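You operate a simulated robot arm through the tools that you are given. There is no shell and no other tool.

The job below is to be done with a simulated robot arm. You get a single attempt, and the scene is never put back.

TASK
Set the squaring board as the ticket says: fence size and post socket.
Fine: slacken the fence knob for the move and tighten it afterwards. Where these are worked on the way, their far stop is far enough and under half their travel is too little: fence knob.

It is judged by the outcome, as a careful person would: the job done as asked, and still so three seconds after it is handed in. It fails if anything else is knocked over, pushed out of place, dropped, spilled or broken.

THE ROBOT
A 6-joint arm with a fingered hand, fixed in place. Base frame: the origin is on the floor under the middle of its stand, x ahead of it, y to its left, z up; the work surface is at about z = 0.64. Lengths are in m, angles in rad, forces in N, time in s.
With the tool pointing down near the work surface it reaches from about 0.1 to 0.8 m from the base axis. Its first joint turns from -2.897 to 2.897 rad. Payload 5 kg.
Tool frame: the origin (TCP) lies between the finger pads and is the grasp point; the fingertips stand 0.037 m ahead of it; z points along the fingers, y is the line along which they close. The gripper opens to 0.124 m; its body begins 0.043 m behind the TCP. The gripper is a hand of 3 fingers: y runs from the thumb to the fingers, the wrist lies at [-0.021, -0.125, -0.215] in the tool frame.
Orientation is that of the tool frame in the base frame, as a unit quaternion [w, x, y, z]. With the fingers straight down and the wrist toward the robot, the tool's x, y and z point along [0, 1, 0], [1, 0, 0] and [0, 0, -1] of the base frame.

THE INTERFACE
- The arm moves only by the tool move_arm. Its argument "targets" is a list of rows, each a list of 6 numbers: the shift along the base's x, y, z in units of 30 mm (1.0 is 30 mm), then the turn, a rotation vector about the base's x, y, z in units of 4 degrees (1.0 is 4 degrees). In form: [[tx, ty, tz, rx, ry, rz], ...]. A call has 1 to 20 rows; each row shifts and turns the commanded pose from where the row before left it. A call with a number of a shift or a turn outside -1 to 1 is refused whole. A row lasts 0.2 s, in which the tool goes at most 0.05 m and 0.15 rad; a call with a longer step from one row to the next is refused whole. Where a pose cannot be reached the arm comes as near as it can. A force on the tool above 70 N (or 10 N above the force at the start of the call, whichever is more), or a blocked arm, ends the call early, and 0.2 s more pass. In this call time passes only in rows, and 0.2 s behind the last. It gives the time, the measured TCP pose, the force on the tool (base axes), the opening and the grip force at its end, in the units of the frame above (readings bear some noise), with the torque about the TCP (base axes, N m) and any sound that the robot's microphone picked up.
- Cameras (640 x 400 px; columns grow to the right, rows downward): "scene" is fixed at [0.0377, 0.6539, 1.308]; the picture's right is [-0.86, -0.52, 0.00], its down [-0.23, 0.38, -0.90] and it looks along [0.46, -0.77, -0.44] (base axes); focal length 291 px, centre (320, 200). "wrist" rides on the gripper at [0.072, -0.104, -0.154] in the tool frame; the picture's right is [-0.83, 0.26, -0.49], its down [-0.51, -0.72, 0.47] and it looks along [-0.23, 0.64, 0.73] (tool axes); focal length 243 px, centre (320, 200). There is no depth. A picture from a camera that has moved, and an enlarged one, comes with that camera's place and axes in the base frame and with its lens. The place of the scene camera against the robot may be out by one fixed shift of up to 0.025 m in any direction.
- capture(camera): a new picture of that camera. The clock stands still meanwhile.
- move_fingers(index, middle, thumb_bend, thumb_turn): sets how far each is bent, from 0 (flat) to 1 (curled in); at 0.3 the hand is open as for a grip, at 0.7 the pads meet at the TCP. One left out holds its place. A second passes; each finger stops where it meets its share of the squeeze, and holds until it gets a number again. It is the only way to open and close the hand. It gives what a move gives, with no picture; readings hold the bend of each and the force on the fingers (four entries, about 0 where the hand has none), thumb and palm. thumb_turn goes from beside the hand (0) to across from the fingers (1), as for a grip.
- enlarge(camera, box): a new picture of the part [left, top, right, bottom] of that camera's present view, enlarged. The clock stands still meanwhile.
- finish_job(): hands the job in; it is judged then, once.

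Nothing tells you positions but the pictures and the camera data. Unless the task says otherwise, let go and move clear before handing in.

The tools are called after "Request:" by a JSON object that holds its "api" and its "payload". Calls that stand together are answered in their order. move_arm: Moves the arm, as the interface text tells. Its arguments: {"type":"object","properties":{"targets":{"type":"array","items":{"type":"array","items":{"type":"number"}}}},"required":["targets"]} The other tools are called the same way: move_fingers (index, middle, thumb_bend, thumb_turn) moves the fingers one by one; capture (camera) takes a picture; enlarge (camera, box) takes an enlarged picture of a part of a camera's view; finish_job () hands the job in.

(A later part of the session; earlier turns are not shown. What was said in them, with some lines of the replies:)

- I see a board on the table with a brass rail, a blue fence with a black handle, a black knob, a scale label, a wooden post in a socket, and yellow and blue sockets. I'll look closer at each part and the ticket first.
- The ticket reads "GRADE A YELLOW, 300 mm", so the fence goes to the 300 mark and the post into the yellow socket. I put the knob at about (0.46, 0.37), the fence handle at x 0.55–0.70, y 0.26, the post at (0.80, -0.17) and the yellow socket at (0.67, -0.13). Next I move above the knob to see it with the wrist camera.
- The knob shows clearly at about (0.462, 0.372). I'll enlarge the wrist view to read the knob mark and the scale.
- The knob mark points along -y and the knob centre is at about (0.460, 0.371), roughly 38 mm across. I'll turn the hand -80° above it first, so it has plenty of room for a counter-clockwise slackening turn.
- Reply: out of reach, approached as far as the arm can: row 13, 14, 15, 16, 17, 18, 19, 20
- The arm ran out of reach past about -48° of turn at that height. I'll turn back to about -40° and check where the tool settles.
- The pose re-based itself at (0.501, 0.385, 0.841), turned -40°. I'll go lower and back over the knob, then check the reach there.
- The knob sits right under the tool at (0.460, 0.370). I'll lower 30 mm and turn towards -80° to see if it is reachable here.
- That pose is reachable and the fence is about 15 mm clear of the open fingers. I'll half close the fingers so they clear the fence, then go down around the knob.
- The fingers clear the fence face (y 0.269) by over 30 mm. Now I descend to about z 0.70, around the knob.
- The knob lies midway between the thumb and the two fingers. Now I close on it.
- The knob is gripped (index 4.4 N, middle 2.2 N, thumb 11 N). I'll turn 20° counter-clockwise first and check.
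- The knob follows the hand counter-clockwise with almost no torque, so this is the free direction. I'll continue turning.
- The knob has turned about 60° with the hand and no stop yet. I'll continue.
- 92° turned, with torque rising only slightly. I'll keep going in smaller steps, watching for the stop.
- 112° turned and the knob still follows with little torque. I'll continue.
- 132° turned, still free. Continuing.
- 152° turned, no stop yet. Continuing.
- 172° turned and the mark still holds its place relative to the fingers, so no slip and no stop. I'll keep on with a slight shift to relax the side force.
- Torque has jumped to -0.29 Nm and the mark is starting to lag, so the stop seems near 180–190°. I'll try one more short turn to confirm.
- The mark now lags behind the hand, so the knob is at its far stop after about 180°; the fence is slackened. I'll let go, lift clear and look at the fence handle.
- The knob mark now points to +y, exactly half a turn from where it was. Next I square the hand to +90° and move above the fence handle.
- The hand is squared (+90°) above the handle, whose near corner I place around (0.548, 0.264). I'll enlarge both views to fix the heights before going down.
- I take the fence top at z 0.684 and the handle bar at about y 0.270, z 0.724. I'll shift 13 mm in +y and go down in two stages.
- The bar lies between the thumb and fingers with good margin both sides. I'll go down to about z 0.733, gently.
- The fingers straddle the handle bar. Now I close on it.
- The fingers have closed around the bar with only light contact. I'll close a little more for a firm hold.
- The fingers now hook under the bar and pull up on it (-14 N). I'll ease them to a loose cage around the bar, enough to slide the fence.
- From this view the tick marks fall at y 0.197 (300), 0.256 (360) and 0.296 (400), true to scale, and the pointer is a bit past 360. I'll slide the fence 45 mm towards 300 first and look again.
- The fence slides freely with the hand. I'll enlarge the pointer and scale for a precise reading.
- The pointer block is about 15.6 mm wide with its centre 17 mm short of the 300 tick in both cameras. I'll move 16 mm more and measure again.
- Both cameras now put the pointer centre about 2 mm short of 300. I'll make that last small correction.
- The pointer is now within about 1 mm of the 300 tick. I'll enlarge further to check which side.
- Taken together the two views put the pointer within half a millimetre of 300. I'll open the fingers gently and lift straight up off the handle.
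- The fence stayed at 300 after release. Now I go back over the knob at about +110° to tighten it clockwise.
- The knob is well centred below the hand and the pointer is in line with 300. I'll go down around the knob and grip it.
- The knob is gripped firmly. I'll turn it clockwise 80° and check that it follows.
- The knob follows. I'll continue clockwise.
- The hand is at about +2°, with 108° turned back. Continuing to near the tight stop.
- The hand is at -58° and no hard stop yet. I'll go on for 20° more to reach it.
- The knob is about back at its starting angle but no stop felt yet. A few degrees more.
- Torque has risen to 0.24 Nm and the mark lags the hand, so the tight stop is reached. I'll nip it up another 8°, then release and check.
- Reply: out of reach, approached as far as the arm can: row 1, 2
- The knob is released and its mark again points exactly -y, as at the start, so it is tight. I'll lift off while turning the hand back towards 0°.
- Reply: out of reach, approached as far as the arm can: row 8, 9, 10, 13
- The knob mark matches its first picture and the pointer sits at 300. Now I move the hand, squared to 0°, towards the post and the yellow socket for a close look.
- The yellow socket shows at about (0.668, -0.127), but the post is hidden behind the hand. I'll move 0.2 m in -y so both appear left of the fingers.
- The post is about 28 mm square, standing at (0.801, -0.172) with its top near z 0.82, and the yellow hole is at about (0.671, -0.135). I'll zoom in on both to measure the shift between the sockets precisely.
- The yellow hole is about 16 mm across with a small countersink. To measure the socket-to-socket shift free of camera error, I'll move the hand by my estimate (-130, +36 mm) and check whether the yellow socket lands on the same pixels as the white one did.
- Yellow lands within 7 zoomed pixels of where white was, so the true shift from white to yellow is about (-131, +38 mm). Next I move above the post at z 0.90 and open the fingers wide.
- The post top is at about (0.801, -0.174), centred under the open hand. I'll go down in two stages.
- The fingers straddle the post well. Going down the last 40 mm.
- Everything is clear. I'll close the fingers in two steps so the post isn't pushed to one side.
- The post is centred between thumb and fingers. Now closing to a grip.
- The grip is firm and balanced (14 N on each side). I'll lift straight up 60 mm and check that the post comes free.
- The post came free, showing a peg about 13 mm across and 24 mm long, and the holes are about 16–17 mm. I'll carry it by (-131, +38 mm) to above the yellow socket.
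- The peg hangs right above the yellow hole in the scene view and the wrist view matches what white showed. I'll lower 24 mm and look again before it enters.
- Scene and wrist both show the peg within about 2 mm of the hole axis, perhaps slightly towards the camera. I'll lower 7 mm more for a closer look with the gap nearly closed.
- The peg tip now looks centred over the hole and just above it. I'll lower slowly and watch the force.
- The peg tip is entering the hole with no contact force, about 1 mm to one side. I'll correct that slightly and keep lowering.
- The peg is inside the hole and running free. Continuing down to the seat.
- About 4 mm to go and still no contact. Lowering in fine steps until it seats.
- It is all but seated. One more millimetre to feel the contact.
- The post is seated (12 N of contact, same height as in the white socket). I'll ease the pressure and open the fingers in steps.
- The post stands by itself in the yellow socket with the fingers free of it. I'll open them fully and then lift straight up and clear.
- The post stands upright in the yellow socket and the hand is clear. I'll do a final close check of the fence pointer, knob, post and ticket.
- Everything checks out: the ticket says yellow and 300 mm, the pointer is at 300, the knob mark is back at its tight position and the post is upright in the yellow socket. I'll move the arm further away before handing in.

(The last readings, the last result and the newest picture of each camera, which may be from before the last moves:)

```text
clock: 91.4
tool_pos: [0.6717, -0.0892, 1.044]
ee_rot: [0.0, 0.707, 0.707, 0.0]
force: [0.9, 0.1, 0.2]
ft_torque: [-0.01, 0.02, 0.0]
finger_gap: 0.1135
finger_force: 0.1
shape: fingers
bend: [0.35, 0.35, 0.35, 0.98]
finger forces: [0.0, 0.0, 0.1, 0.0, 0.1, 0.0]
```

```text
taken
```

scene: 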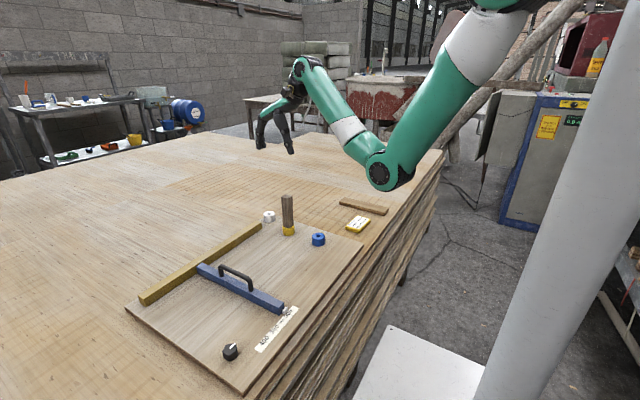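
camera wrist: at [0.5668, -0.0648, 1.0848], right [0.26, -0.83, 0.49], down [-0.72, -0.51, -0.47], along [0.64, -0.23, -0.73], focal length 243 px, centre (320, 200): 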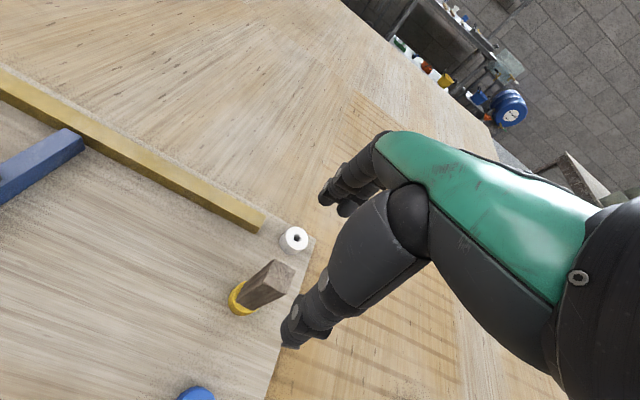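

The arm is well clear, the fence is at 300 with the knob tight, the post is in the yellow socket, and nothing else has moved. I'm handing the job in.

Request:
{"api": "finish_job", "payload": {}}

```text
The job is handed in.
```

The squaring board is set as the ticket says ("GRADE A YELLOW, 300 mm"), and I've handed the job in. I don't have the judge's result.

- **Fence:** The pointer reads 300 mm, within about 1 mm by both cameras. It stood at about 363 mm before the move.
- **Fence knob:** I slackened it half a turn to its far stop before moving the fence. Afterwards I turned it back to its tight stop, and its mark points where it did at the start.
- **Post:** It moved from the white socket to the yellow one. It is fully seated and stands upright on its own.

In the last picture nothing else on the board or table had been moved or knocked over. The arm is parked clear of the board.
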